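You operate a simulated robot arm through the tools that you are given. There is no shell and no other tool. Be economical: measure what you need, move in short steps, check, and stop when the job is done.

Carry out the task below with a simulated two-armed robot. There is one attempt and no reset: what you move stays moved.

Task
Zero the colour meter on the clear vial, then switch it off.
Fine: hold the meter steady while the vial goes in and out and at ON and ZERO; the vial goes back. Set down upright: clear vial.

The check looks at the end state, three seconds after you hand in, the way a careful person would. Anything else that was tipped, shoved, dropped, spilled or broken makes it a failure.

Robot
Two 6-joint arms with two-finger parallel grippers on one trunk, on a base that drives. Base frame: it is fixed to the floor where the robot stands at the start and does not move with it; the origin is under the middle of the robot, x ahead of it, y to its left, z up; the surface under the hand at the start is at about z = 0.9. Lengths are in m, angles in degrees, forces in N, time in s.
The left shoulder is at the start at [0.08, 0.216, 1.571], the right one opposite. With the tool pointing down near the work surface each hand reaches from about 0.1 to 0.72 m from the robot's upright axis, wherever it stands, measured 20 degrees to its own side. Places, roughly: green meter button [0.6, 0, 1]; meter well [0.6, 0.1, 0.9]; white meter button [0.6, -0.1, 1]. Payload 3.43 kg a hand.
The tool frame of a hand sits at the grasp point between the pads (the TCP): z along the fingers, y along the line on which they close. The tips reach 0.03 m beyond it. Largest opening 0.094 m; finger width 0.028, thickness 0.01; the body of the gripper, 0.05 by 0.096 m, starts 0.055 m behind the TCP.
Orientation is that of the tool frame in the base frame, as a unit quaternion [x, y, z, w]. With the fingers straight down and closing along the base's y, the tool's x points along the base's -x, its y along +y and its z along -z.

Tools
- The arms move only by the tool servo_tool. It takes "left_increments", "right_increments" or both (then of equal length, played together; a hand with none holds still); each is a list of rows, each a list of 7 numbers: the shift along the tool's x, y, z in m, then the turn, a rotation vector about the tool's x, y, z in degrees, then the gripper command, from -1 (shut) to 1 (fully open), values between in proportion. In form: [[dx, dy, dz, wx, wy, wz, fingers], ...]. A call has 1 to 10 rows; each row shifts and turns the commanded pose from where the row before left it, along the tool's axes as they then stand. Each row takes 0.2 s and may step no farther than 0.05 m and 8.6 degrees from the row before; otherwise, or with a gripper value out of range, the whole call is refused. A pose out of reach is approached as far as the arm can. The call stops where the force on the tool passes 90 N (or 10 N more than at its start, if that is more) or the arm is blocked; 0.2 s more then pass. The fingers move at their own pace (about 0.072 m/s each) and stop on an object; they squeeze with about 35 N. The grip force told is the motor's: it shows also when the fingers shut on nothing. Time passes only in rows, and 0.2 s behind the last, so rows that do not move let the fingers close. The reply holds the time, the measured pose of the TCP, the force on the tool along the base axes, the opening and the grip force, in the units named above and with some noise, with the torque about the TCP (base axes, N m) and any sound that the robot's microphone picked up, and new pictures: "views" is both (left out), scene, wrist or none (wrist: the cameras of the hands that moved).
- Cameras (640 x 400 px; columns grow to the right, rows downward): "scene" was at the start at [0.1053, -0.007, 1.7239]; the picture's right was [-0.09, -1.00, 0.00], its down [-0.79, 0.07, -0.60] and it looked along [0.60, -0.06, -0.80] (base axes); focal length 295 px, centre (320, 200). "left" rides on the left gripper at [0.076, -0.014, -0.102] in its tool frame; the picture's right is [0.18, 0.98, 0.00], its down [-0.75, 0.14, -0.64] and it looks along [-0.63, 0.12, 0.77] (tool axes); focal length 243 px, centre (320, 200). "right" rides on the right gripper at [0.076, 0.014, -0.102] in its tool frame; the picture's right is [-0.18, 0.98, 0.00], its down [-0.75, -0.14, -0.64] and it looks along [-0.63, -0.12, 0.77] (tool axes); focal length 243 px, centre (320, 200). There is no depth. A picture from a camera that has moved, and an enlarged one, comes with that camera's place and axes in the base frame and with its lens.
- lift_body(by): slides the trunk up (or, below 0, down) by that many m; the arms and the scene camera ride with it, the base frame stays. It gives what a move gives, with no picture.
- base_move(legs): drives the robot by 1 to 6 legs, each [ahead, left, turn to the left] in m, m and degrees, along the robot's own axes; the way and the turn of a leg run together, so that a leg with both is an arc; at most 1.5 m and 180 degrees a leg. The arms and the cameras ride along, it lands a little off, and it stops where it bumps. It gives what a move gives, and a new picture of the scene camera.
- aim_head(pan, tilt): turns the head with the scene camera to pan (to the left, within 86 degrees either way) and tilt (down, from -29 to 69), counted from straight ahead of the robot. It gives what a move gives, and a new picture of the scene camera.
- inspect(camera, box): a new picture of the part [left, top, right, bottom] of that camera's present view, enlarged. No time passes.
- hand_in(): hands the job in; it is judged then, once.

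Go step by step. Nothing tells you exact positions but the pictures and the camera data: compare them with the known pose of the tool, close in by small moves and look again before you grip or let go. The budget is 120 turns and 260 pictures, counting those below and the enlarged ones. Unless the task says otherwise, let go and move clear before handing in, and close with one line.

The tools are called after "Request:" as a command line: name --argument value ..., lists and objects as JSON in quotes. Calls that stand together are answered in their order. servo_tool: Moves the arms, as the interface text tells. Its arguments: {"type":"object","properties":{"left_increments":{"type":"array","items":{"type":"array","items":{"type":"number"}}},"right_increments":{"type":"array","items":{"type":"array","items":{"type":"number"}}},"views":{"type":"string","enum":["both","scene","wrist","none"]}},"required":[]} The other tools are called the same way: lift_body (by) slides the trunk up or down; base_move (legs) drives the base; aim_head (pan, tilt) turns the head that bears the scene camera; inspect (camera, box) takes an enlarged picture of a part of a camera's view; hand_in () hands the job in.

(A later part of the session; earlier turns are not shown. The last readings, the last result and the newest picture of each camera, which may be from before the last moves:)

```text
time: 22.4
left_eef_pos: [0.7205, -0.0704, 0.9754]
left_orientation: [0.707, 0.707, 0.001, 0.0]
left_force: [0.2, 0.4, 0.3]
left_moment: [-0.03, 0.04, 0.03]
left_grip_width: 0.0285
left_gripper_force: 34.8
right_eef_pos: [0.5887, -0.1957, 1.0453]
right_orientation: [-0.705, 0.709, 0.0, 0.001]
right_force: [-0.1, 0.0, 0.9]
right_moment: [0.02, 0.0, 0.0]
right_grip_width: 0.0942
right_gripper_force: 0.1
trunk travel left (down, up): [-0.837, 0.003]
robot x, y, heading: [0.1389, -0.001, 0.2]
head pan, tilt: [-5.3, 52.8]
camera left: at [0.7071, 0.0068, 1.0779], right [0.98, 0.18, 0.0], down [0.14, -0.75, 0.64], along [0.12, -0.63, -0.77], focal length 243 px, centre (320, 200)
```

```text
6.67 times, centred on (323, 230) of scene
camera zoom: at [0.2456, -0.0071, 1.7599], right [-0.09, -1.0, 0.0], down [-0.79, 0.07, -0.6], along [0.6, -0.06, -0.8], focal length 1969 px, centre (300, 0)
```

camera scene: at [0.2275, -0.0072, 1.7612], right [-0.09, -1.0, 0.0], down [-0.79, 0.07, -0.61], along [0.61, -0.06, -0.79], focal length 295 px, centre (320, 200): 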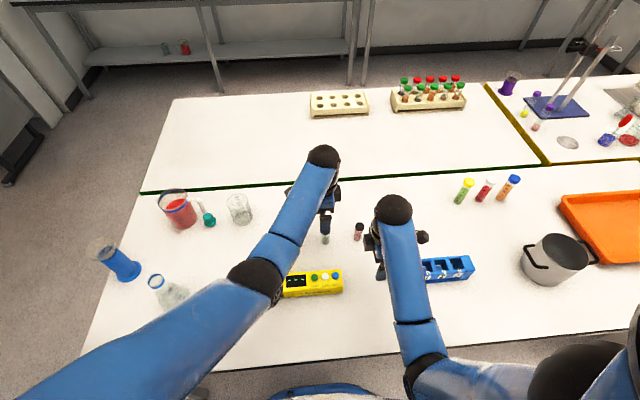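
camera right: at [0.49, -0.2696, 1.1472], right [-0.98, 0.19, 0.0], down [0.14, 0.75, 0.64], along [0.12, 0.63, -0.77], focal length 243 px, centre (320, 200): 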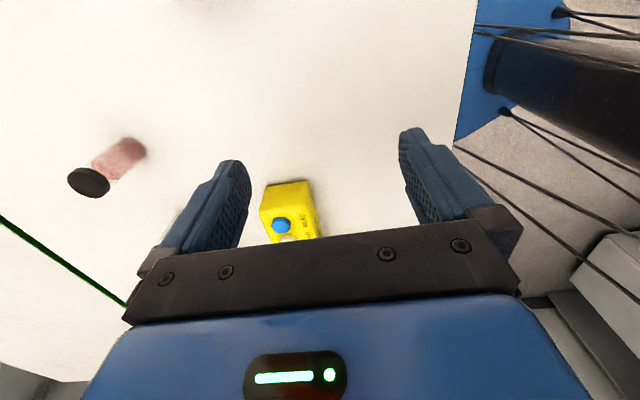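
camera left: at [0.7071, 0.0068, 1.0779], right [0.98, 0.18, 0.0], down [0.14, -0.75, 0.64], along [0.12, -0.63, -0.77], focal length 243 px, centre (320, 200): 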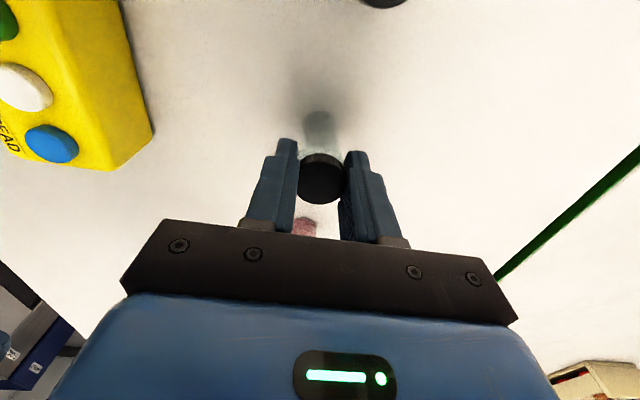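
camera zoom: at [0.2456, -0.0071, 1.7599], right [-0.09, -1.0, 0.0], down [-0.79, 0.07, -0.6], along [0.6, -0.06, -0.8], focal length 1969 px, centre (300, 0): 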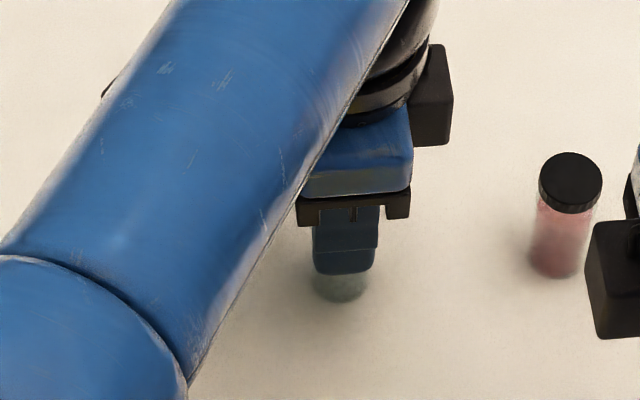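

The clear vial is gripped (28.5 mm). I'll lift it straight up, then drive back 9 cm so the meter is at a distance where the arms can stay high.

Request:
servo_tool --left_increments '[[0, 0, -0.02, 0, 0, 0, -0.6], [0, 0, -0.03, 0, 0, 0, -0.6], [0, 0, -0.03, 0, 0, 0, -0.6], [0, 0, -0.02, 0, 0, 0, -0.6], [0, 0, 0, 0, 0, 0, -0.6]]' --views "wrist"

Request:
base_move --legs '[[-0.09, 0, 0]]'

```text
time: 23.6
left_eef_pos: [0.7206, -0.0717, 1.0759]
left_orientation: [0.707, 0.707, 0.0, 0.0]
left_force: [0.2, -0.6, -0.7]
left_moment: [0.01, -0.02, 0.0]
left_grip_width: 0.0286
left_gripper_force: 35.2
right_eef_pos: [0.5875, -0.1942, 1.0438]
right_orientation: [-0.705, 0.709, 0.0, 0.001]
right_force: [1.2, 0.3, -0.5]
right_moment: [0.02, 0.0, -0.01]
right_grip_width: 0.0941
right_gripper_force: 0.1
trunk travel left (down, up): [-0.837, 0.003]
robot x, y, heading: [0.1423, -0.0025, 0.0]
head pan, tilt: [-5.3, 52.8]
camera left: at [0.7058, 0.0058, 1.1783], right [0.98, 0.18, 0.0], down [0.14, -0.75, 0.64], along [0.12, -0.63, -0.77], focal length 243 px, centre (320, 200)
```

left: 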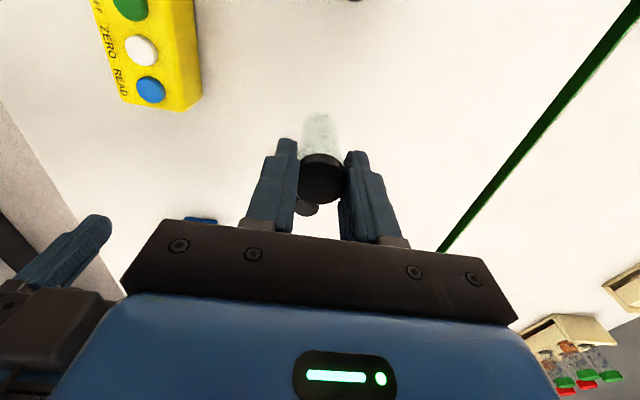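

```text
time: 24.8
left_eef_pos: [0.6391, -0.0717, 1.0704]
left_orientation: [0.707, 0.707, -0.003, -0.003]
left_force: [0.8, -0.4, -1.5]
left_moment: [0.07, 0.05, 0.01]
left_grip_width: 0.0286
left_gripper_force: 34.5
right_eef_pos: [0.5066, -0.1938, 1.0397]
right_orientation: [-0.706, 0.709, 0.002, -0.003]
right_force: [-0.4, 0.5, -0.1]
right_moment: [-0.02, 0.07, 0.03]
right_grip_width: 0.0942
right_gripper_force: 0.1
trunk travel left (down, up): [-0.837, 0.003]
robot x, y, heading: [0.0487, -0.0002, -0.2]
head pan, tilt: [-5.3, 52.8]
camera scene: at [0.1707, -0.0073, 1.7586], right [-0.09, -1.0, 0.0], down [-0.8, 0.07, -0.6], along [0.59, -0.06, -0.8], focal length 295 px, centre (320, 200)
```

scene: 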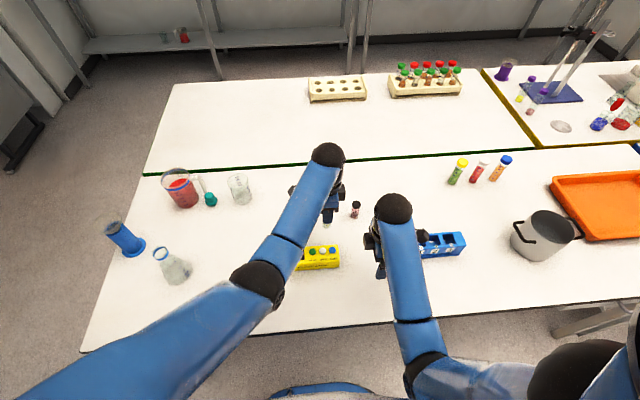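

Both hands are clear. I'll swing the left hand with the vial to the left of the well and bring the right hand back over the meter's right end.

Request:
servo_tool --left_increments '[[0, 0, 0, 0, 0, 0, -0.6], [0.04, 0, 0, 0, 0, 0, -0.6], [0.04, -0.01, 0, 0, 0, 0, -0.6], [0.04, -0.02, 0, 0, 0, 0, -0.6], [0.04, -0.02, 0, 0, 0, 0, -0.6], [0.04, -0.013, 0, 0, 0, 0, -0.6], [0.045, 0, 0, 0, 0, 0, -0.6], [0, 0, 0, 0, 0, 0, -0.6]]' --right_increments '[[0, 0, 0, 0, 0, 0, 1], [0, 0, 0, 0, 0, 0, 1], [0, 0, 0, 0, 0, 0, 1], [-0.02, -0.02, 0, 0, 0, 0, 1], [-0.04, -0.02, 0, 0, 0, 0, 1], [-0.03, -0.02, 0, 0, 0, 0, 1], [-0.017, -0.0085, 0, 0, 0, 0, 1], [0, 0, 0, 0, 0, 0, 1]]' --views "both"

Request:
inspect --camera "scene" --box '[250, 230, 314, 280]'

Request:
inspect --camera "left" --box '[220, 100, 420, 240]'

```text
time: 26.6
left_eef_pos: [0.5709, 0.1711, 1.0664]
left_orientation: [0.707, 0.707, 0.0, 0.001]
left_force: [0.4, 0.4, 0.8]
left_moment: [-0.05, -0.01, 0.02]
left_grip_width: 0.0286
left_gripper_force: 35.7
left hand out of reach, approached as far as the arm can: row 6
right_eef_pos: [0.5659, -0.0899, 1.0431]
right_orientation: [-0.705, 0.709, -0.001, 0.001]
right_force: [-0.9, -0.5, 0.4]
right_moment: [0.03, 0.0, 0.0]
right_grip_width: 0.094
right_gripper_force: 0.0
trunk travel left (down, up): [-0.837, 0.003]
robot x, y, heading: [0.047, 0.0029, -0.2]
head pan, tilt: [-5.3, 52.8]
camera scene: at [0.1545, -0.0078, 1.76], right [-0.09, -1.0, 0.0], down [-0.79, 0.07, -0.61], along [0.6, -0.06, -0.8], focal length 295 px, centre (320, 200)
camera right: at [0.5494, -0.1666, 1.1463], right [-0.98, 0.19, 0.0], down [0.14, 0.75, 0.64], along [0.12, 0.63, -0.77], focal length 243 px, centre (320, 200)
camera left: at [0.5564, 0.2483, 1.1682], right [0.98, 0.18, 0.0], down [0.14, -0.75, 0.64], along [0.12, -0.63, -0.77], focal length 243 px, centre (320, 200)
```

scene: 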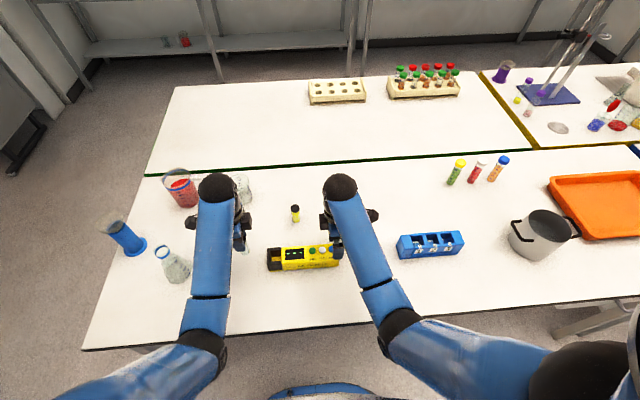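
right: 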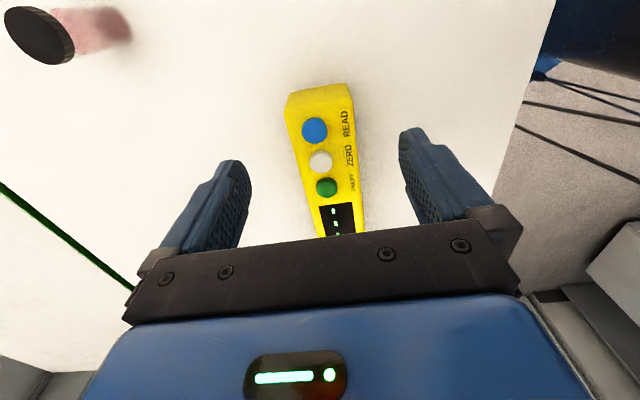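
left: 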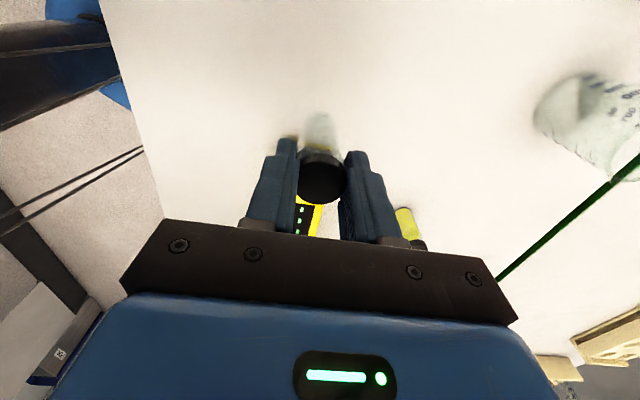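

```text
8.00 times, centred on (282, 255) of scene
camera zoom: at [0.1545, -0.0078, 1.76], right [-0.09, -1.0, 0.0], down [-0.79, 0.07, -0.61], along [0.6, -0.06, -0.8], focal length 2363 px, centre (624, -240)
```

zoom: 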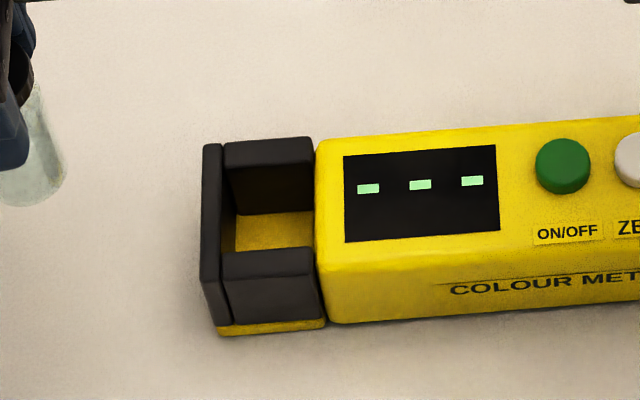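

```text
2.86 times, centred on (320, 170) of left
camera zoom: at [0.5564, 0.2483, 1.1682], right [0.98, 0.18, 0.0], down [0.14, -0.75, 0.64], along [0.12, -0.63, -0.77], focal length 693 px, centre (320, 286)
```

zoom: 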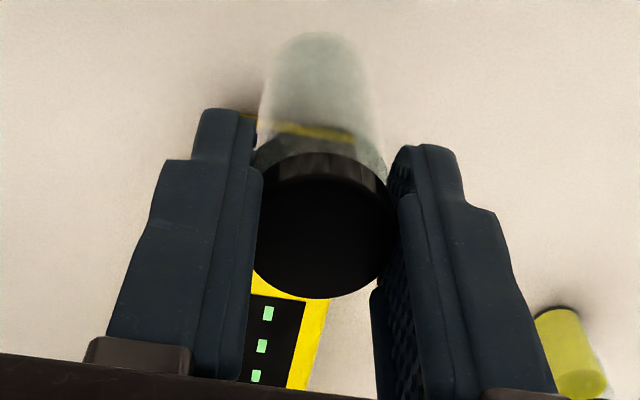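

The well is about 37 × 34 mm, centred near (0.569, 0.088), and the vial hangs straight in the left hand. First I'll grip the meter again with the right hand at the same place as before.

Request:
servo_tool --right_increments '[[-0.003, -0.002, 0.02, 0, 0, 0, 1], [0, 0, 0.03, 0, 0, 0, 1], [0, 0, 0.03, 0, 0, 0, 1], [0, 0, 0.019, 0, 0, 0, 1], [0, 0, 0, 0, 0, 0, 0.5], [0, 0, 0, 0, 0, 0, 0.25], [0, 0, 0, 0, 0, 0, 0.15], [0, 0, 0, 0, 0, 0, 0.15]]' --views "wrist"

Request:
inspect --camera "scene" --box '[250, 230, 314, 280]'

```text
time: 28.4
left_eef_pos: [0.571, 0.1733, 1.0664]
left_orientation: [0.706, 0.708, 0.0, 0.001]
left_force: [-0.2, -0.2, -0.8]
left_moment: [-0.06, -0.02, -0.01]
left_grip_width: 0.0289
left_gripper_force: 35.0
right_eef_pos: [0.5688, -0.0837, 0.9442]
right_orientation: [-0.706, 0.709, 0.0, 0.0]
right_force: [-0.2, 0.4, -0.3]
right_moment: [0.08, 0.05, 0.05]
right_grip_width: 0.0622
right_gripper_force: 35.0
trunk travel left (down, up): [-0.837, 0.003]
robot x, y, heading: [0.0491, 0.0001, 0.1]
head pan, tilt: [-5.3, 52.8]
camera right: at [0.552, -0.1606, 1.0476], right [-0.98, 0.19, 0.0], down [0.14, 0.75, 0.64], along [0.12, 0.63, -0.77], focal length 243 px, centre (320, 200)
```

right: 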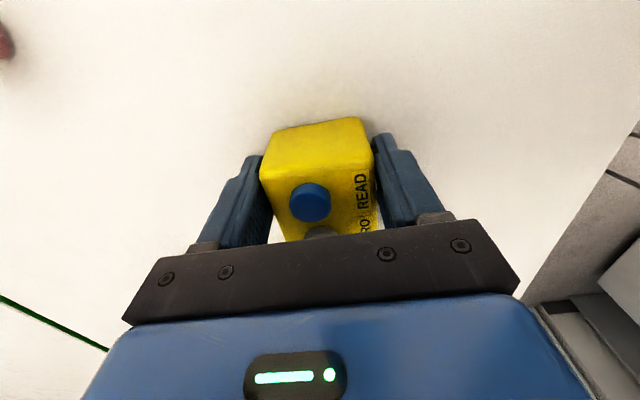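

```text
8.00 times, centred on (282, 255) of scene
camera zoom: at [0.1558, -0.0068, 1.7599], right [-0.09, -1.0, 0.0], down [-0.79, 0.07, -0.6], along [0.6, -0.06, -0.8], focal length 2363 px, centre (624, -240)
```

zoom: 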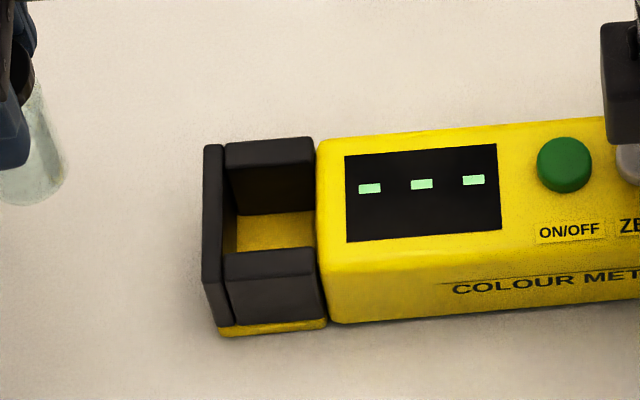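

The meter is held firm. Now I'll move the vial over the well, still high, and check the alignment.

Request:
servo_tool --left_increments '[[-0.03, 0, 0, 0, 0, 0, -0.6], [-0.03, 0, 0, 0, 0, 0, -0.6], [-0.0245, -0.001, 0, 0, 0, 0, -0.6], [0, 0, 0.01, 0, 0, 0, -0.6], [0, 0, 0, 0, 0, 0, -0.6]]' --views "wrist"

Request:
inspect --camera "scene" --box '[250, 215, 330, 275]'

Request:
inspect --camera "left" --box '[240, 90, 400, 200]'

```text
time: 29.6
left_eef_pos: [0.5695, 0.0877, 1.0585]
left_orientation: [0.706, 0.708, 0.0, 0.0]
left_force: [-0.1, 0.7, 0.0]
left_moment: [-0.04, 0.01, -0.03]
left_grip_width: 0.0286
left_gripper_force: 35.0
right_eef_pos: [0.5686, -0.0856, 0.9449]
right_orientation: [-0.705, 0.709, -0.001, -0.001]
right_force: [0.5, 0.2, 1.2]
right_moment: [-0.12, 0.06, 0.0]
right_grip_width: 0.0622
right_gripper_force: 34.6
trunk travel left (down, up): [-0.837, 0.003]
robot x, y, heading: [0.0505, 0.0005, 0.2]
head pan, tilt: [-5.3, 52.8]
camera left: at [0.5554, 0.1655, 1.16], right [0.98, 0.18, 0.0], down [0.14, -0.75, 0.64], along [0.12, -0.63, -0.77], focal length 243 px, centre (320, 200)
```

left: 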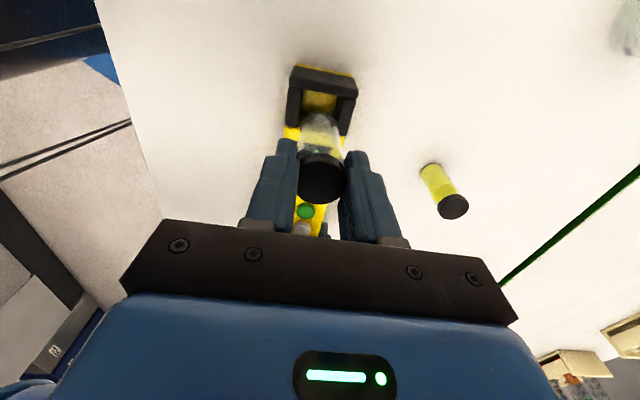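

```text
6.67 times, centred on (290, 245) of scene
camera zoom: at [0.156, -0.007, 1.7598], right [-0.09, -1.0, 0.0], down [-0.79, 0.07, -0.6], along [0.6, -0.06, -0.8], focal length 1969 px, centre (520, -100)
```

zoom: 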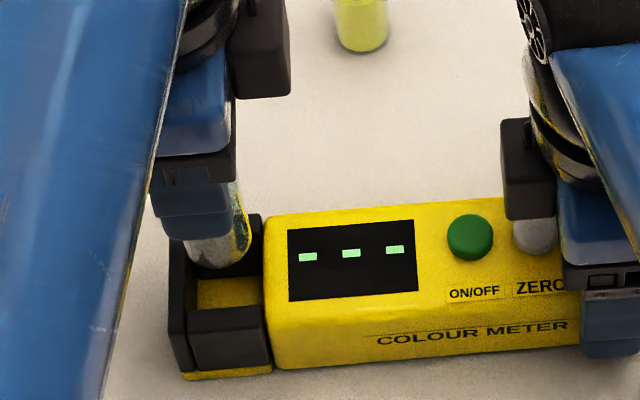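

```text
3.64 times, centred on (320, 145) of left
camera zoom: at [0.5554, 0.1655, 1.16], right [0.98, 0.18, 0.0], down [0.14, -0.75, 0.64], along [0.12, -0.63, -0.77], focal length 882 px, centre (320, 400)
```

zoom: 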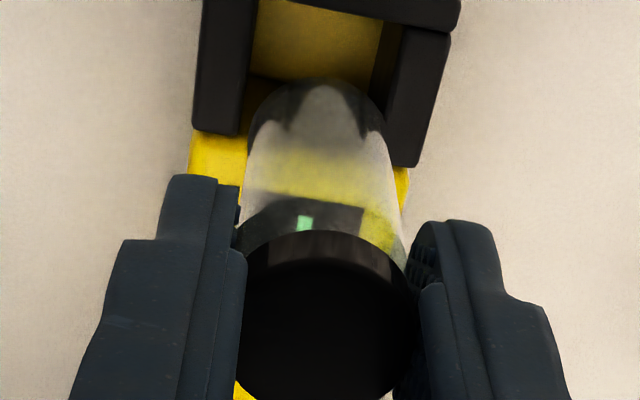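

The vial is aligned to within about 1–2 mm of the well centre, with roughly 4 mm clearance. I'll lower it partly in and check.

Request:
servo_tool --left_increments '[[0, 0.001, 0.012, 0, 0, 0, -0.6], [0, 0, 0.012, 0, 0, 0, -0.6], [0, 0, 0.012, 0, 0, 0, -0.6], [0, 0, 0.012, 0, 0, 0, -0.6], [0, 0, 0, 0, 0, 0, -0.6]]' --views "wrist"

Request:
inspect --camera "scene" --box '[250, 215, 330, 275]'

```text
time: 30.8
left_eef_pos: [0.5717, 0.0883, 1.0101]
left_orientation: [0.706, 0.708, -0.001, 0.0]
left_force: [0.6, -0.3, -0.5]
left_moment: [0.03, -0.03, 0.02]
left_grip_width: 0.0288
left_gripper_force: 35.0
right_eef_pos: [0.5672, -0.0853, 0.9446]
right_orientation: [-0.706, 0.709, 0.0, 0.0]
right_force: [-0.8, 0.1, 0.1]
right_moment: [-0.06, 0.07, 0.06]
right_grip_width: 0.0625
right_gripper_force: 34.8
trunk travel left (down, up): [-0.837, 0.003]
robot x, y, heading: [0.0502, -0.0018, 0.1]
head pan, tilt: [-5.3, 52.8]
camera left: at [0.5567, 0.1647, 1.1124], right [0.98, 0.18, 0.0], down [0.14, -0.75, 0.64], along [0.12, -0.63, -0.77], focal length 243 px, centre (320, 200)
```

left: 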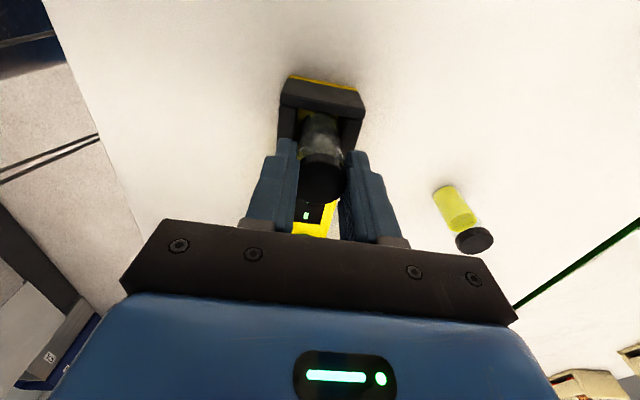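

```text
6.67 times, centred on (290, 245) of scene
camera zoom: at [0.1559, -0.007, 1.7599], right [-0.09, -1.0, 0.0], down [-0.79, 0.07, -0.6], along [0.6, -0.06, -0.8], focal length 1969 px, centre (520, -100)
```

zoom: 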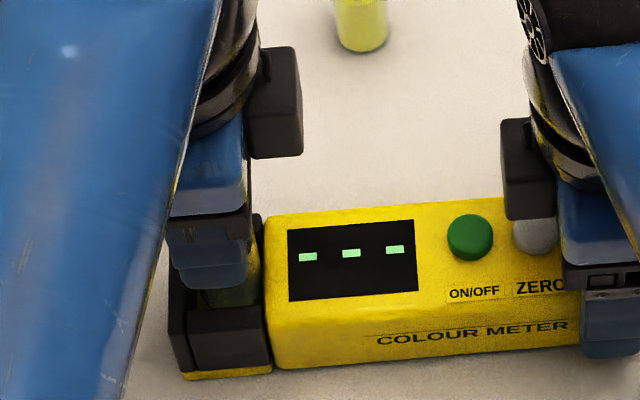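

The vial is entering the well freely, so I'll lower the rest in fine steps.

Request:
servo_tool --left_increments '[[0, 0, 0.01, 0, 0, 0, -0.6], [0, 0, 0.01, 0, 0, 0, -0.6], [0, 0, 0.004, 0, 0, 0, -0.6], [0, 0, 0.002, 0, 0, 0, -0.6], [0, 0, 0, 0, 0, 0, -0.6]]' --views "wrist"

Request:
inspect --camera "scene" --box '[250, 215, 330, 275]'

Request:
inspect --camera "left" --box '[240, 70, 400, 200]'

```text
time: 31.9
left_eef_pos: [0.5719, 0.0874, 0.9849]
left_orientation: [0.706, 0.708, 0.003, 0.002]
left_force: [-1.4, -0.7, 25.9]
left_moment: [-0.1, 0.1, -0.08]
left_grip_width: 0.029
left_gripper_force: 34.9
right_eef_pos: [0.5672, -0.0836, 0.9461]
right_orientation: [-0.705, 0.709, -0.001, 0.002]
right_force: [3.6, 1.6, -2.0]
right_moment: [-0.04, -0.17, -0.55]
right_grip_width: 0.0621
right_gripper_force: 35.3
trunk travel left (down, up): [-0.837, 0.003]
robot x, y, heading: [0.0538, 0.0003, -0.3]
head pan, tilt: [-5.3, 52.8]
camera left: at [0.5567, 0.1655, 1.0865], right [0.98, 0.19, 0.01], down [0.14, -0.75, 0.64], along [0.12, -0.63, -0.77], focal length 243 px, centre (320, 200)
```

left: 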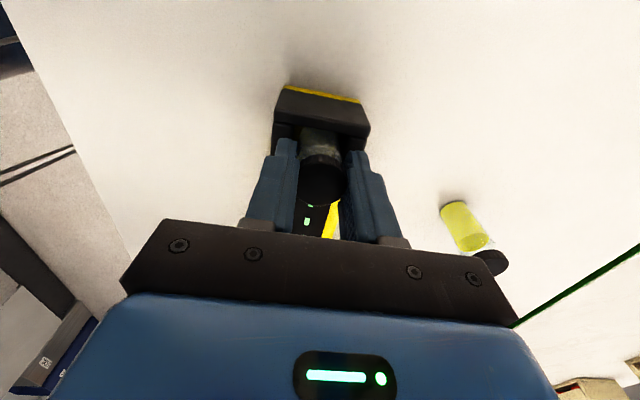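

```text
6.67 times, centred on (290, 245) of scene
camera zoom: at [0.1532, -0.0077, 1.7603], right [-0.09, -1.0, 0.0], down [-0.79, 0.07, -0.61], along [0.6, -0.06, -0.8], focal length 1969 px, centre (520, -100)
```

zoom: 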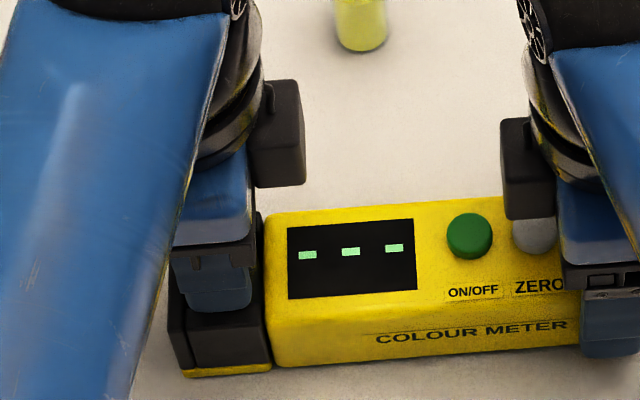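

```text
3.08 times, centred on (320, 135) of left
camera zoom: at [0.5567, 0.1655, 1.0865], right [0.98, 0.19, 0.01], down [0.14, -0.75, 0.64], along [0.12, -0.63, -0.77], focal length 746 px, centre (320, 400)
```

zoom: 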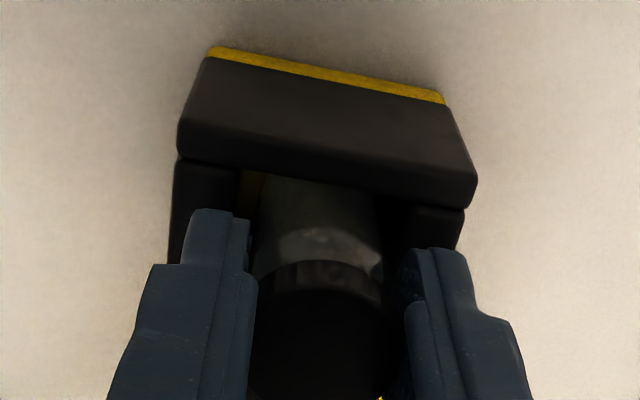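

There's contact at the bottom (26 N up), so the vial is seated or within a millimetre or two. I'll ease off slightly and open the fingers gently.

Request:
servo_tool --left_increments '[[0, 0, -0.003, 0, 0, 0, -0.6], [0, 0, 0, 0, 0, 0, -0.35], [0, 0, 0, 0, 0, 0, -0.2], [0, 0, 0, 0, 0, 0, 0.0], [0, 0, 0, 0, 0, 0, 0.2]]' --views "wrist"

Request:
inspect --camera "left" --box '[240, 70, 400, 200]'

```text
time: 33.1
left_eef_pos: [0.569, 0.0885, 0.9861]
left_orientation: [0.706, 0.708, 0.001, 0.0]
left_force: [0.1, 0.0, -0.1]
left_moment: [0.0, 0.0, 0.0]
left_grip_width: 0.0564
left_gripper_force: 0.0
right_eef_pos: [0.5685, -0.0841, 0.9451]
right_orientation: [-0.705, 0.709, -0.002, 0.002]
right_force: [-0.1, -0.9, 2.1]
right_moment: [0.85, -0.06, 0.17]
right_grip_width: 0.0623
right_gripper_force: 34.7
trunk travel left (down, up): [-0.837, 0.003]
robot x, y, heading: [0.0487, 0.0029, -0.1]
head pan, tilt: [-5.3, 52.8]
camera left: at [0.5559, 0.1656, 1.0876], right [0.98, 0.18, 0.0], down [0.14, -0.75, 0.64], along [0.12, -0.63, -0.77], focal length 243 px, centre (320, 200)
```

left: 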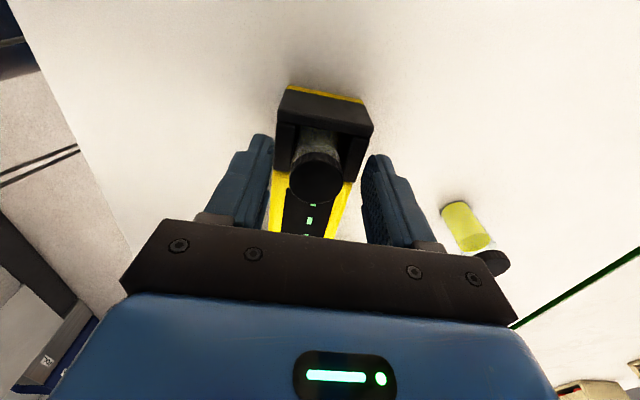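

```text
3.08 times, centred on (320, 135) of left
camera zoom: at [0.5559, 0.1656, 1.0876], right [0.98, 0.18, 0.0], down [0.14, -0.75, 0.64], along [0.12, -0.63, -0.77], focal length 746 px, centre (320, 400)
```

zoom: 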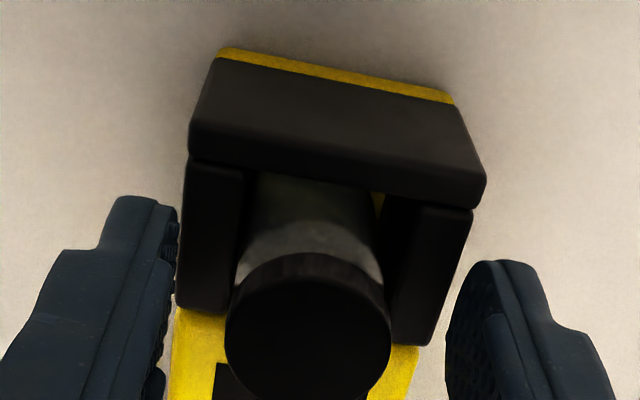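

The vial sits upright in the well. I'll lift the left hand straight off, close it, and bring it near the white button with a 28° tilt to stay clear of the right gripper.

Request:
servo_tool --left_increments '[[0, 0, -0.02, 0, 0, 0, 0.3], [0, 0, -0.03, 0, 0, 0, 0.3], [0, 0, -0.024, 0, 0, 0, -1], [-0.03, 0.002, 0, 0, 0, 0, -1], [-0.035, 0.002, 0, 0, 0, 0, -1], [-0.035, 0, 0, 0, 0, 0, -1], [0, 0, 0, 0, -7, 0, -1], [0, 0, 0, 0, -7, 0, -1], [0, 0, 0, 0, -7, 0, -1], [0, 0, 0, 0, -7, 0, -1]]' --views "both"

Request:
inspect --camera "scene" --box '[250, 215, 346, 280]'

```text
time: 35.4
left_eef_pos: [0.575, -0.0127, 1.0625]
left_orientation: [0.686, 0.686, -0.172, 0.173]
left_force: [-0.5, -0.8, -0.6]
left_moment: [0.0, 0.03, -0.02]
left_grip_width: 0.0001
left_gripper_force: 32.7
right_eef_pos: [0.5679, -0.0828, 0.9456]
right_orientation: [-0.706, 0.709, 0.0, 0.001]
right_force: [-0.1, -1.4, -0.9]
right_moment: [-0.46, -0.03, -0.03]
right_grip_width: 0.0621
right_gripper_force: 35.2
trunk travel left (down, up): [-0.837, 0.003]
robot x, y, heading: [0.0504, -0.0002, -0.0]
head pan, tilt: [-5.3, 52.8]
camera scene: at [0.1554, -0.0063, 1.7599], right [-0.09, -1.0, 0.0], down [-0.79, 0.07, -0.6], along [0.6, -0.06, -0.8], focal length 295 px, centre (320, 200)
camera left: at [0.5614, 0.104, 1.1154], right [0.98, 0.16, -0.08], down [0.14, -0.36, 0.92], along [0.12, -0.92, -0.38], focal length 243 px, centre (320, 200)
```

scene: 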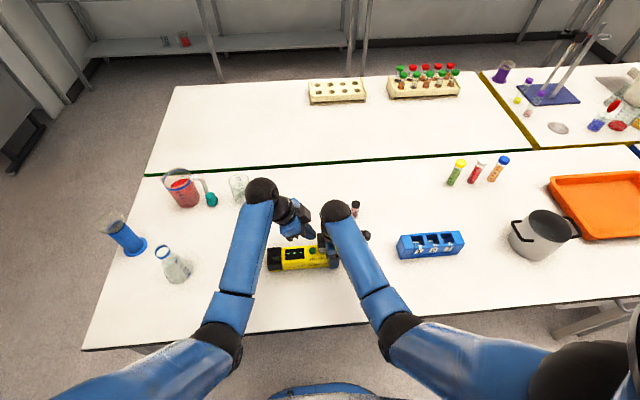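
left: 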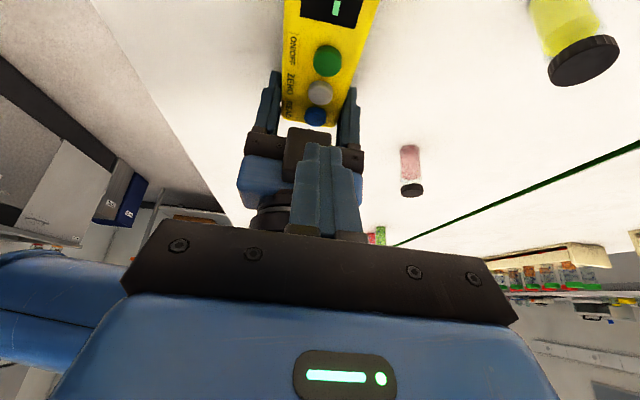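

```text
6.15 times, centred on (298, 248) of scene
camera zoom: at [0.1554, -0.0063, 1.7599], right [-0.09, -1.0, 0.0], down [-0.79, 0.07, -0.6], along [0.6, -0.06, -0.8], focal length 1817 px, centre (455, -92)
```

zoom: 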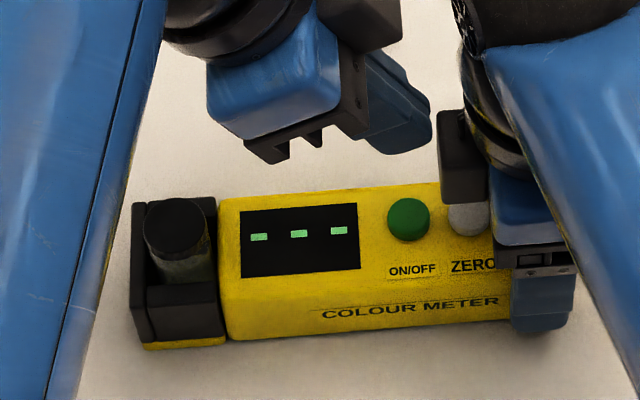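

The right gripper's inner housing overhangs the white button, so the left hand can't press it from here. I'll swap: the left hand will hold the meter over the display, and the right hand will press ZERO. First I'll release the right hand, back it away, and place the left upright above the display.

Request:
servo_tool --left_increments '[[0.022, -0.004, -0.01175, 0, 0, 0, -1], [0.022, -0.004, -0.01175, 0, 0, 0, -1], [0, 0, 0, 0, 7, 0, -1], [0, 0, 0, 0, 7, 0, -1], [0, 0, 0, 0, 7, 0, -1], [0, 0, 0, 0, 7, 0, 0], [0, 0, 0, 0, 0, 0, 1], [0, 0, 0, 0, 0, 0, 1], [0, 0, 0, 0, 0, 0, 1], [0, 0, 0, 0, 0, 0, 1]]' --right_increments '[[0, 0, 0, 0, 0, 0, 1], [0, 0, 0, 0, 0, 0, 1], [0, 0, 0, 0, 0, 0, 1], [0, 0, -0.02, 0, 0, 0, 1], [0, 0, -0.03, 0, 0, 0, 1], [0.02, 0, -0.03, 0, 0, 0, 1], [0.03, 0, -0.015, 0, 0, 0, 1], [0.02, 0, 0, 0, 0, 0, 1], [0, 0, 0, 0, 0, 0, 1], [0, 0, 0, 0, 0, 0, 1]]' --views "both"

Request:
inspect --camera "scene" --box '[250, 215, 346, 280]'

```text
time: 37.5
left_eef_pos: [0.567, 0.0377, 1.06]
left_orientation: [0.707, 0.708, -0.001, 0.0]
left_force: [0.4, 0.0, 0.5]
left_moment: [-0.03, 0.01, 0.0]
left_grip_width: 0.0941
left_gripper_force: 0.0
right_eef_pos: [0.5683, -0.1547, 1.0404]
right_orientation: [-0.705, 0.709, 0.0, 0.001]
right_force: [0.7, 0.1, -0.5]
right_moment: [0.04, 0.0, 0.01]
right_grip_width: 0.094
right_gripper_force: 0.2
trunk travel left (down, up): [-0.837, 0.003]
robot x, y, heading: [0.0491, 0.0019, 0.1]
head pan, tilt: [-5.3, 52.8]
camera scene: at [0.1556, -0.0071, 1.7599], right [-0.09, -1.0, 0.0], down [-0.79, 0.07, -0.6], along [0.6, -0.06, -0.8], focal length 295 px, centre (320, 200)
camera right: at [0.552, -0.2319, 1.1425], right [-0.98, 0.19, 0.0], down [0.14, 0.75, 0.64], along [0.12, 0.63, -0.77], focal length 243 px, centre (320, 200)
camera left: at [0.5531, 0.1154, 1.1614], right [0.98, 0.19, 0.0], down [0.14, -0.75, 0.64], along [0.12, -0.63, -0.77], focal length 243 px, centre (320, 200)
```

scene: 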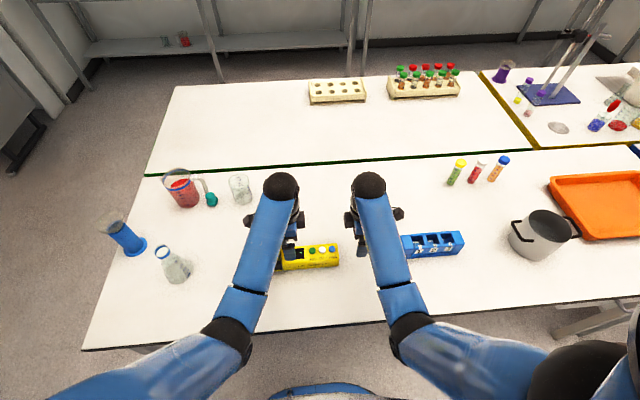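
right: 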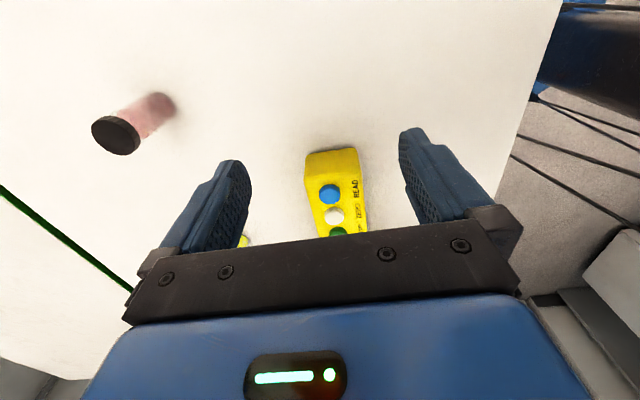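
left: 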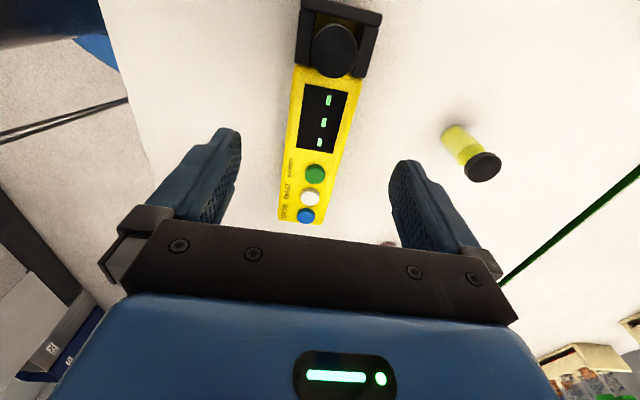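

```text
6.15 times, centred on (298, 248) of scene
camera zoom: at [0.1556, -0.0071, 1.7599], right [-0.09, -1.0, 0.0], down [-0.79, 0.07, -0.6], along [0.6, -0.06, -0.8], focal length 1817 px, centre (455, -92)
```

zoom: 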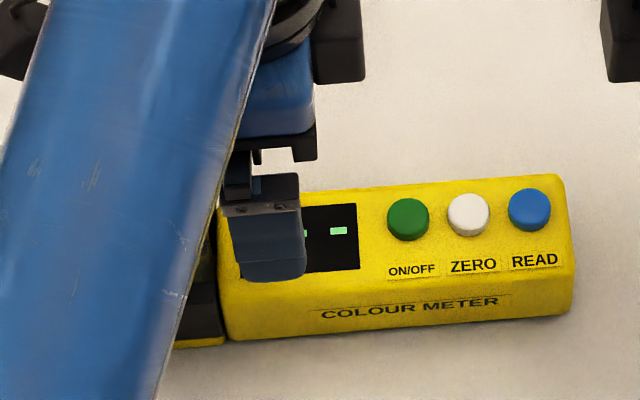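

The left hand is over the display and the vial is seated in the well. I'll lower the left hand and grip the meter.

Request:
servo_tool --left_increments '[[0, 0.003, 0.02, 0, 0, 0, 1], [0, 0, 0.03, 0, 0, 0, 1], [0, 0, 0.03, 0, 0, 0, 1], [0, 0, 0.02, 0, 0, 0, 1], [0, 0, 0.014, 0, 0, 0, 0.7], [0, 0, 0, 0, 0, 0, 0.5], [0, 0, 0, 0, 0, 0, 0.25], [0, 0, 0, 0, 0, 0, 0.15], [0, 0, 0, 0, 0, 0, 0.15]]' --views "wrist"

Request:
inspect --camera "scene" --box '[250, 215, 346, 280]'

```text
time: 39.5
left_eef_pos: [0.5687, 0.0391, 0.946]
left_orientation: [0.707, 0.707, 0.0, 0.0]
left_force: [0.3, -0.1, 0.2]
left_moment: [-0.15, -0.08, -0.06]
left_grip_width: 0.0624
left_gripper_force: 35.1
right_eef_pos: [0.5688, -0.1544, 1.0388]
right_orientation: [-0.705, 0.709, -0.001, 0.001]
right_force: [0.0, 0.5, 0.7]
right_moment: [0.02, -0.02, -0.01]
right_grip_width: 0.0939
right_gripper_force: 0.1
trunk travel left (down, up): [-0.837, 0.003]
robot x, y, heading: [0.0492, 0.002, -0.1]
head pan, tilt: [-5.3, 52.8]
camera left: at [0.5552, 0.1161, 1.0481], right [0.98, 0.18, 0.0], down [0.14, -0.75, 0.64], along [0.12, -0.63, -0.77], focal length 243 px, centre (320, 200)
```

left: 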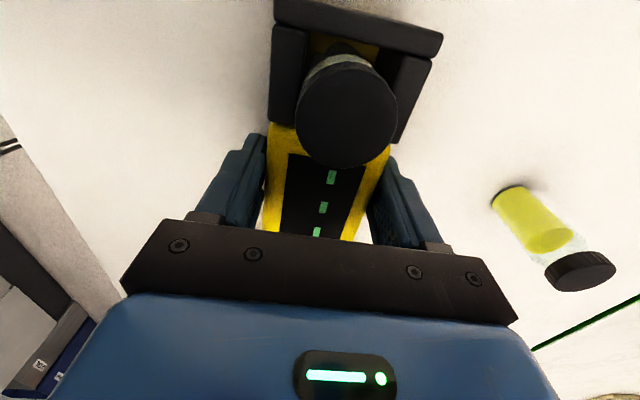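

```text
6.15 times, centred on (298, 248) of scene
camera zoom: at [0.1558, -0.0071, 1.7598], right [-0.09, -1.0, 0.0], down [-0.79, 0.07, -0.6], along [0.6, -0.06, -0.8], focal length 1817 px, centre (455, -92)
```

zoom: 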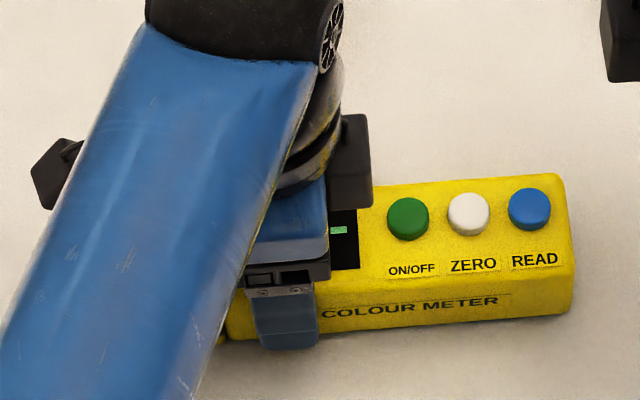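

The left hand has the meter. Now I'll close the right hand, tilt it 10° outward, and hover it over the white button at about (0.574, -0.053).

Request:
servo_tool --right_increments '[[0, 0, 0, 0, 0, 0, -1], [0, 0, 0, 0, -5, 0, -1], [0, 0, 0, 0, -5, 0, -1], [-0.03, -0.0055, 0.005, 0, 0, 0, -1], [-0.035, 0, 0.006, 0, 0, 0, -1], [-0.036, 0, 0.007, 0, 0, 0, -1], [0, 0, 0, 0, 0, 0, -1]]' --views "both"

Request:
inspect --camera "right" --box '[250, 60, 400, 240]'

Request:
inspect --camera "scene" --box '[265, 215, 361, 280]'

```text
time: 41.1
left_eef_pos: [0.5693, 0.0387, 0.9457]
left_orientation: [0.706, 0.708, 0.0, 0.001]
left_force: [0.5, 0.2, -0.9]
left_moment: [-0.13, -0.06, 0.0]
left_grip_width: 0.0623
left_gripper_force: 35.5
right_eef_pos: [0.5734, -0.0504, 1.0396]
right_orientation: [-0.702, 0.706, 0.061, 0.063]
right_force: [0.1, 0.2, 0.2]
right_moment: [-0.01, 0.01, 0.0]
right_grip_width: 0.0
right_gripper_force: 33.1
trunk travel left (down, up): [-0.837, 0.003]
robot x, y, heading: [0.0495, -0.0011, 0.1]
head pan, tilt: [-5.3, 52.8]
camera scene: at [0.156, -0.0072, 1.7598], right [-0.09, -1.0, 0.0], down [-0.79, 0.07, -0.6], along [0.6, -0.06, -0.8], focal length 295 px, centre (320, 200)
camera right: at [0.5567, -0.1435, 1.129], right [-0.98, 0.19, 0.03], down [0.14, 0.63, 0.76], along [0.12, 0.75, -0.64], focal length 243 px, centre (320, 200)
```

scene: 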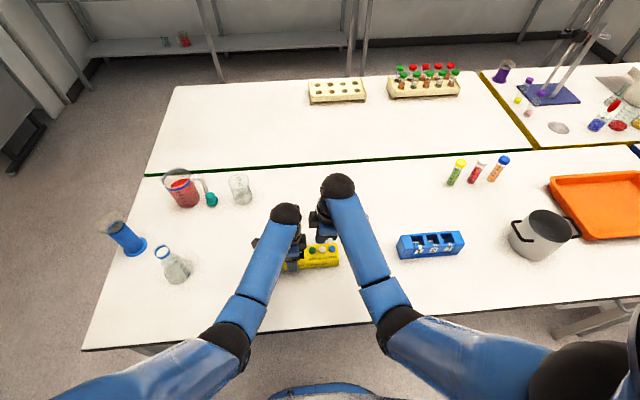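
right: 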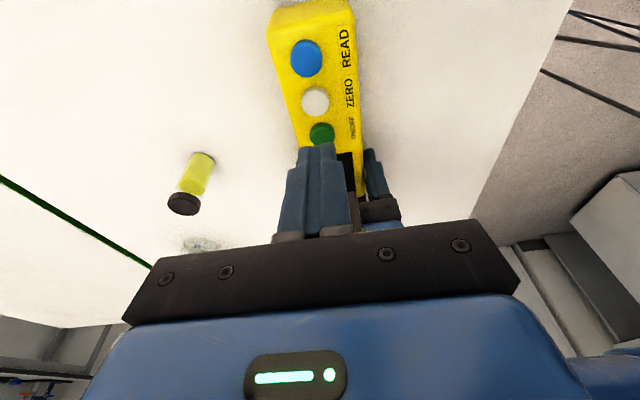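

```text
2.22 times, centred on (325, 150) of right
camera zoom: at [0.5567, -0.1435, 1.129], right [-0.98, 0.19, 0.03], down [0.14, 0.63, 0.76], along [0.12, 0.75, -0.64], focal length 539 px, centre (309, 311)
```

zoom: 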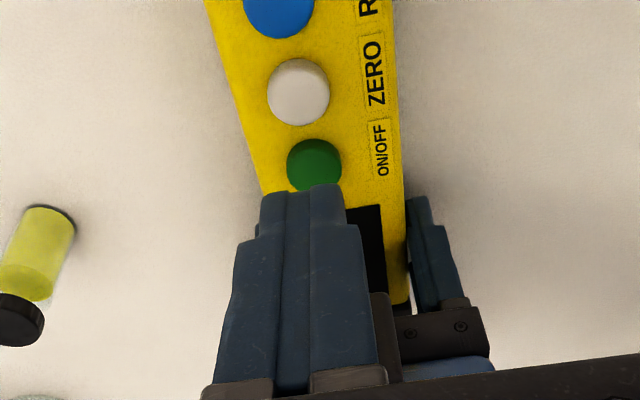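

```text
6.15 times, centred on (313, 248) of scene
camera zoom: at [0.156, -0.0072, 1.7598], right [-0.09, -1.0, 0.0], down [-0.79, 0.07, -0.6], along [0.6, -0.06, -0.8], focal length 1817 px, centre (363, -92)
```

zoom: 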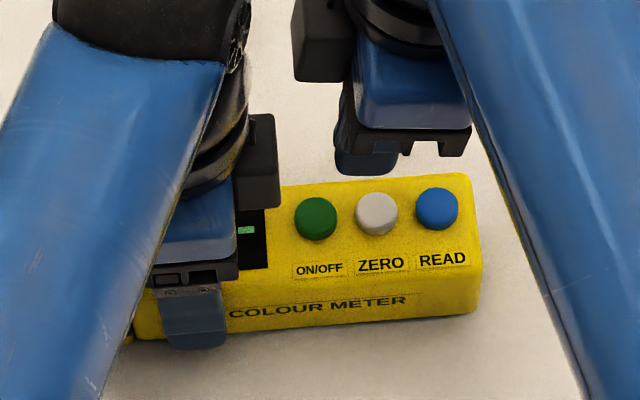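

White is at about (0.572, -0.0545) and the right fingertip is right above it. I'll press straight down in small steps.

Request:
servo_tool --right_increments '[[0.0038, 0, 0.0217, 0, 0, 0, -1], [0.0035, 0, 0.0197, 0, 0, 0, -1], [0.0007, 0, 0.004, 0, 0, 0, -1], [0.0003, 0, 0.002, 0, 0, 0, -1], [0.0002, 0, 0.001, 0, 0, 0, -1]]' --views "none"

Request:
inspect --camera "right" --box '[250, 60, 400, 240]'

Request:
inspect --camera "left" --box '[240, 120, 400, 250]'

```text
time: 42.4
left_eef_pos: [0.5697, 0.0394, 0.9469]
left_orientation: [0.707, 0.708, 0.0, 0.0]
left_force: [-0.2, -0.2, -0.5]
left_moment: [-0.04, -0.04, -0.06]
left_grip_width: 0.0623
left_gripper_force: 35.2
right_eef_pos: [0.5751, -0.051, 0.9905]
right_orientation: [-0.702, 0.706, 0.061, 0.062]
right_force: [0.5, -0.7, 1.3]
right_moment: [-0.02, -0.02, 0.01]
right_grip_width: 0.0001
right_gripper_force: 33.2
trunk travel left (down, up): [-0.837, 0.003]
robot x, y, heading: [0.0488, -0.0017, -0.1]
head pan, tilt: [-5.3, 52.8]
```

```text
2.22 times, centred on (325, 150) of right
camera zoom: at [0.5588, -0.1442, 1.0789], right [-0.98, 0.19, 0.03], down [0.14, 0.63, 0.76], along [0.12, 0.75, -0.65], focal length 539 px, centre (309, 311)
```

zoom: 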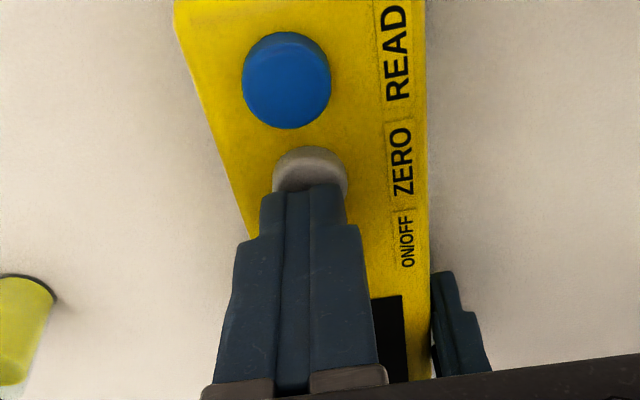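

```text
3.08 times, centred on (320, 185) of left
camera zoom: at [0.5553, 0.1162, 1.0482], right [0.98, 0.18, 0.0], down [0.14, -0.75, 0.64], along [0.12, -0.63, -0.77], focal length 746 px, centre (320, 246)
```

zoom: 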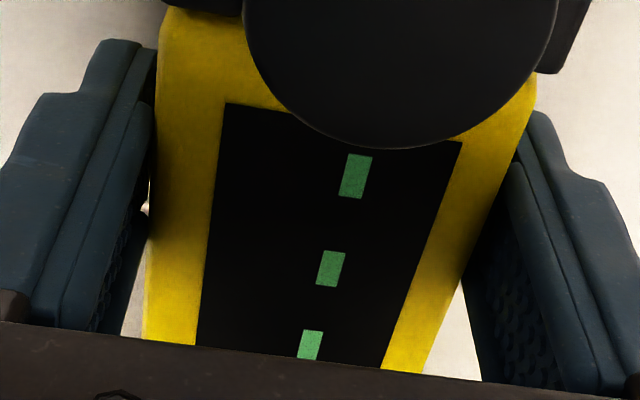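

Contact is just starting and the meter hasn't clicked yet. I'll press a little deeper, 1 mm at a time.

Request:
servo_tool --right_increments '[[0.0002, 0, 0.001, 0, 0, 0, -1], [0.0002, 0, 0.001, 0, 0, 0, -1]]' --views "none"

Request:
inspect --camera "left" --box '[240, 120, 400, 250]'

```text
time: 43.0
left_eef_pos: [0.5696, 0.0398, 0.9462]
left_orientation: [0.707, 0.707, 0.0, 0.0]
left_force: [-0.4, -0.5, -0.4]
left_moment: [0.09, -0.03, -0.03]
left_grip_width: 0.0621
left_gripper_force: 34.9
right_eef_pos: [0.5756, -0.0511, 0.9883]
right_orientation: [-0.702, 0.707, 0.061, 0.062]
right_force: [1.4, 0.6, 2.7]
right_moment: [-0.03, -0.05, 0.01]
right_grip_width: 0.0
right_gripper_force: 33.4
trunk travel left (down, up): [-0.837, 0.003]
robot x, y, heading: [0.0511, -0.0018, -0.3]
head pan, tilt: [-5.3, 52.8]
heard: click
```

```text
3.08 times, centred on (320, 185) of left
camera zoom: at [0.5553, 0.1162, 1.0481], right [0.98, 0.18, 0.0], down [0.14, -0.75, 0.64], along [0.12, -0.63, -0.77], focal length 746 px, centre (320, 246)
```

zoom: 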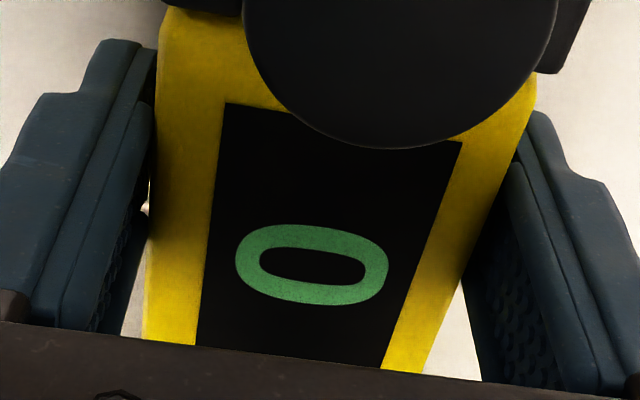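

The display now reads 0, so the zero is done. While the left hand still holds the meter, I'll use the right hand with more tilt to switch it off, first hovering over the green button.

Request:
servo_tool --right_increments '[[-0.004, 0, -0.022, 0, 0, 0, -1], [-0.004, 0, -0.022, 0, 0, 0, -1], [0, 0, 0, 0, -7, 0, -1], [0, 0, 0, 0, -7, 0, -1], [0, 0, 0, 0, -7, 0, -1], [-0.0101, 0.0015, 0.0212, 0, 0, 0, -1], [0, 0, 0, 0, 0, 0, -1]]' --views "wrist"

Request:
inspect --camera "right" --box '[250, 20, 400, 200]'

Request:
inspect --camera "scene" --box '[265, 215, 361, 280]'

```text
time: 44.5
left_eef_pos: [0.5686, 0.0391, 0.9466]
left_orientation: [0.707, 0.708, 0.0, -0.001]
left_force: [0.8, -0.4, -1.1]
left_moment: [0.08, 0.01, 0.04]
left_grip_width: 0.0624
left_gripper_force: 34.8
right_eef_pos: [0.5748, -0.0315, 1.022]
right_orientation: [-0.68, 0.683, 0.188, 0.19]
right_force: [-0.5, 0.0, -0.1]
right_moment: [0.0, -0.04, 0.02]
right_grip_width: 0.0
right_gripper_force: 33.1
trunk travel left (down, up): [-0.837, 0.003]
robot x, y, heading: [0.0521, -0.0042, -0.2]
head pan, tilt: [-5.3, 52.8]
camera right: at [0.557, -0.1505, 1.0705], right [-0.98, 0.16, 0.09], down [0.14, 0.31, 0.94], along [0.12, 0.94, -0.33], focal length 243 px, centre (320, 200)
```

right: 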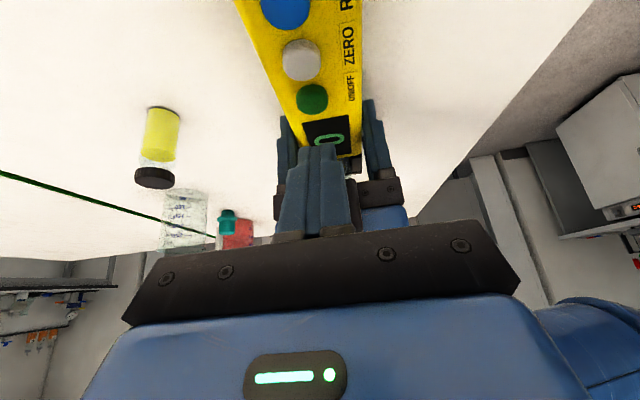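

```text
2.22 times, centred on (325, 110) of right
camera zoom: at [0.557, -0.1505, 1.0705], right [-0.98, 0.16, 0.09], down [0.14, 0.31, 0.94], along [0.12, 0.94, -0.33], focal length 539 px, centre (309, 400)
```

zoom: 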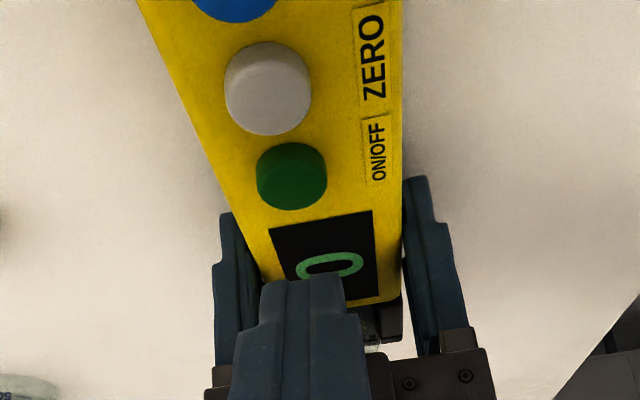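

```text
6.15 times, centred on (313, 248) of scene
camera zoom: at [0.1561, -0.0067, 1.7599], right [-0.09, -1.0, 0.0], down [-0.79, 0.07, -0.6], along [0.6, -0.06, -0.8], focal length 1817 px, centre (363, -92)
```

zoom: 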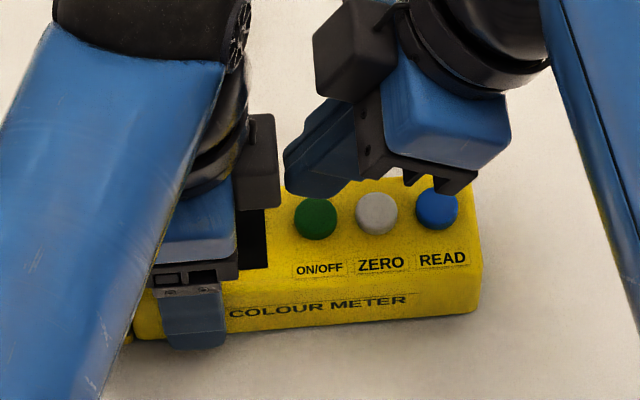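

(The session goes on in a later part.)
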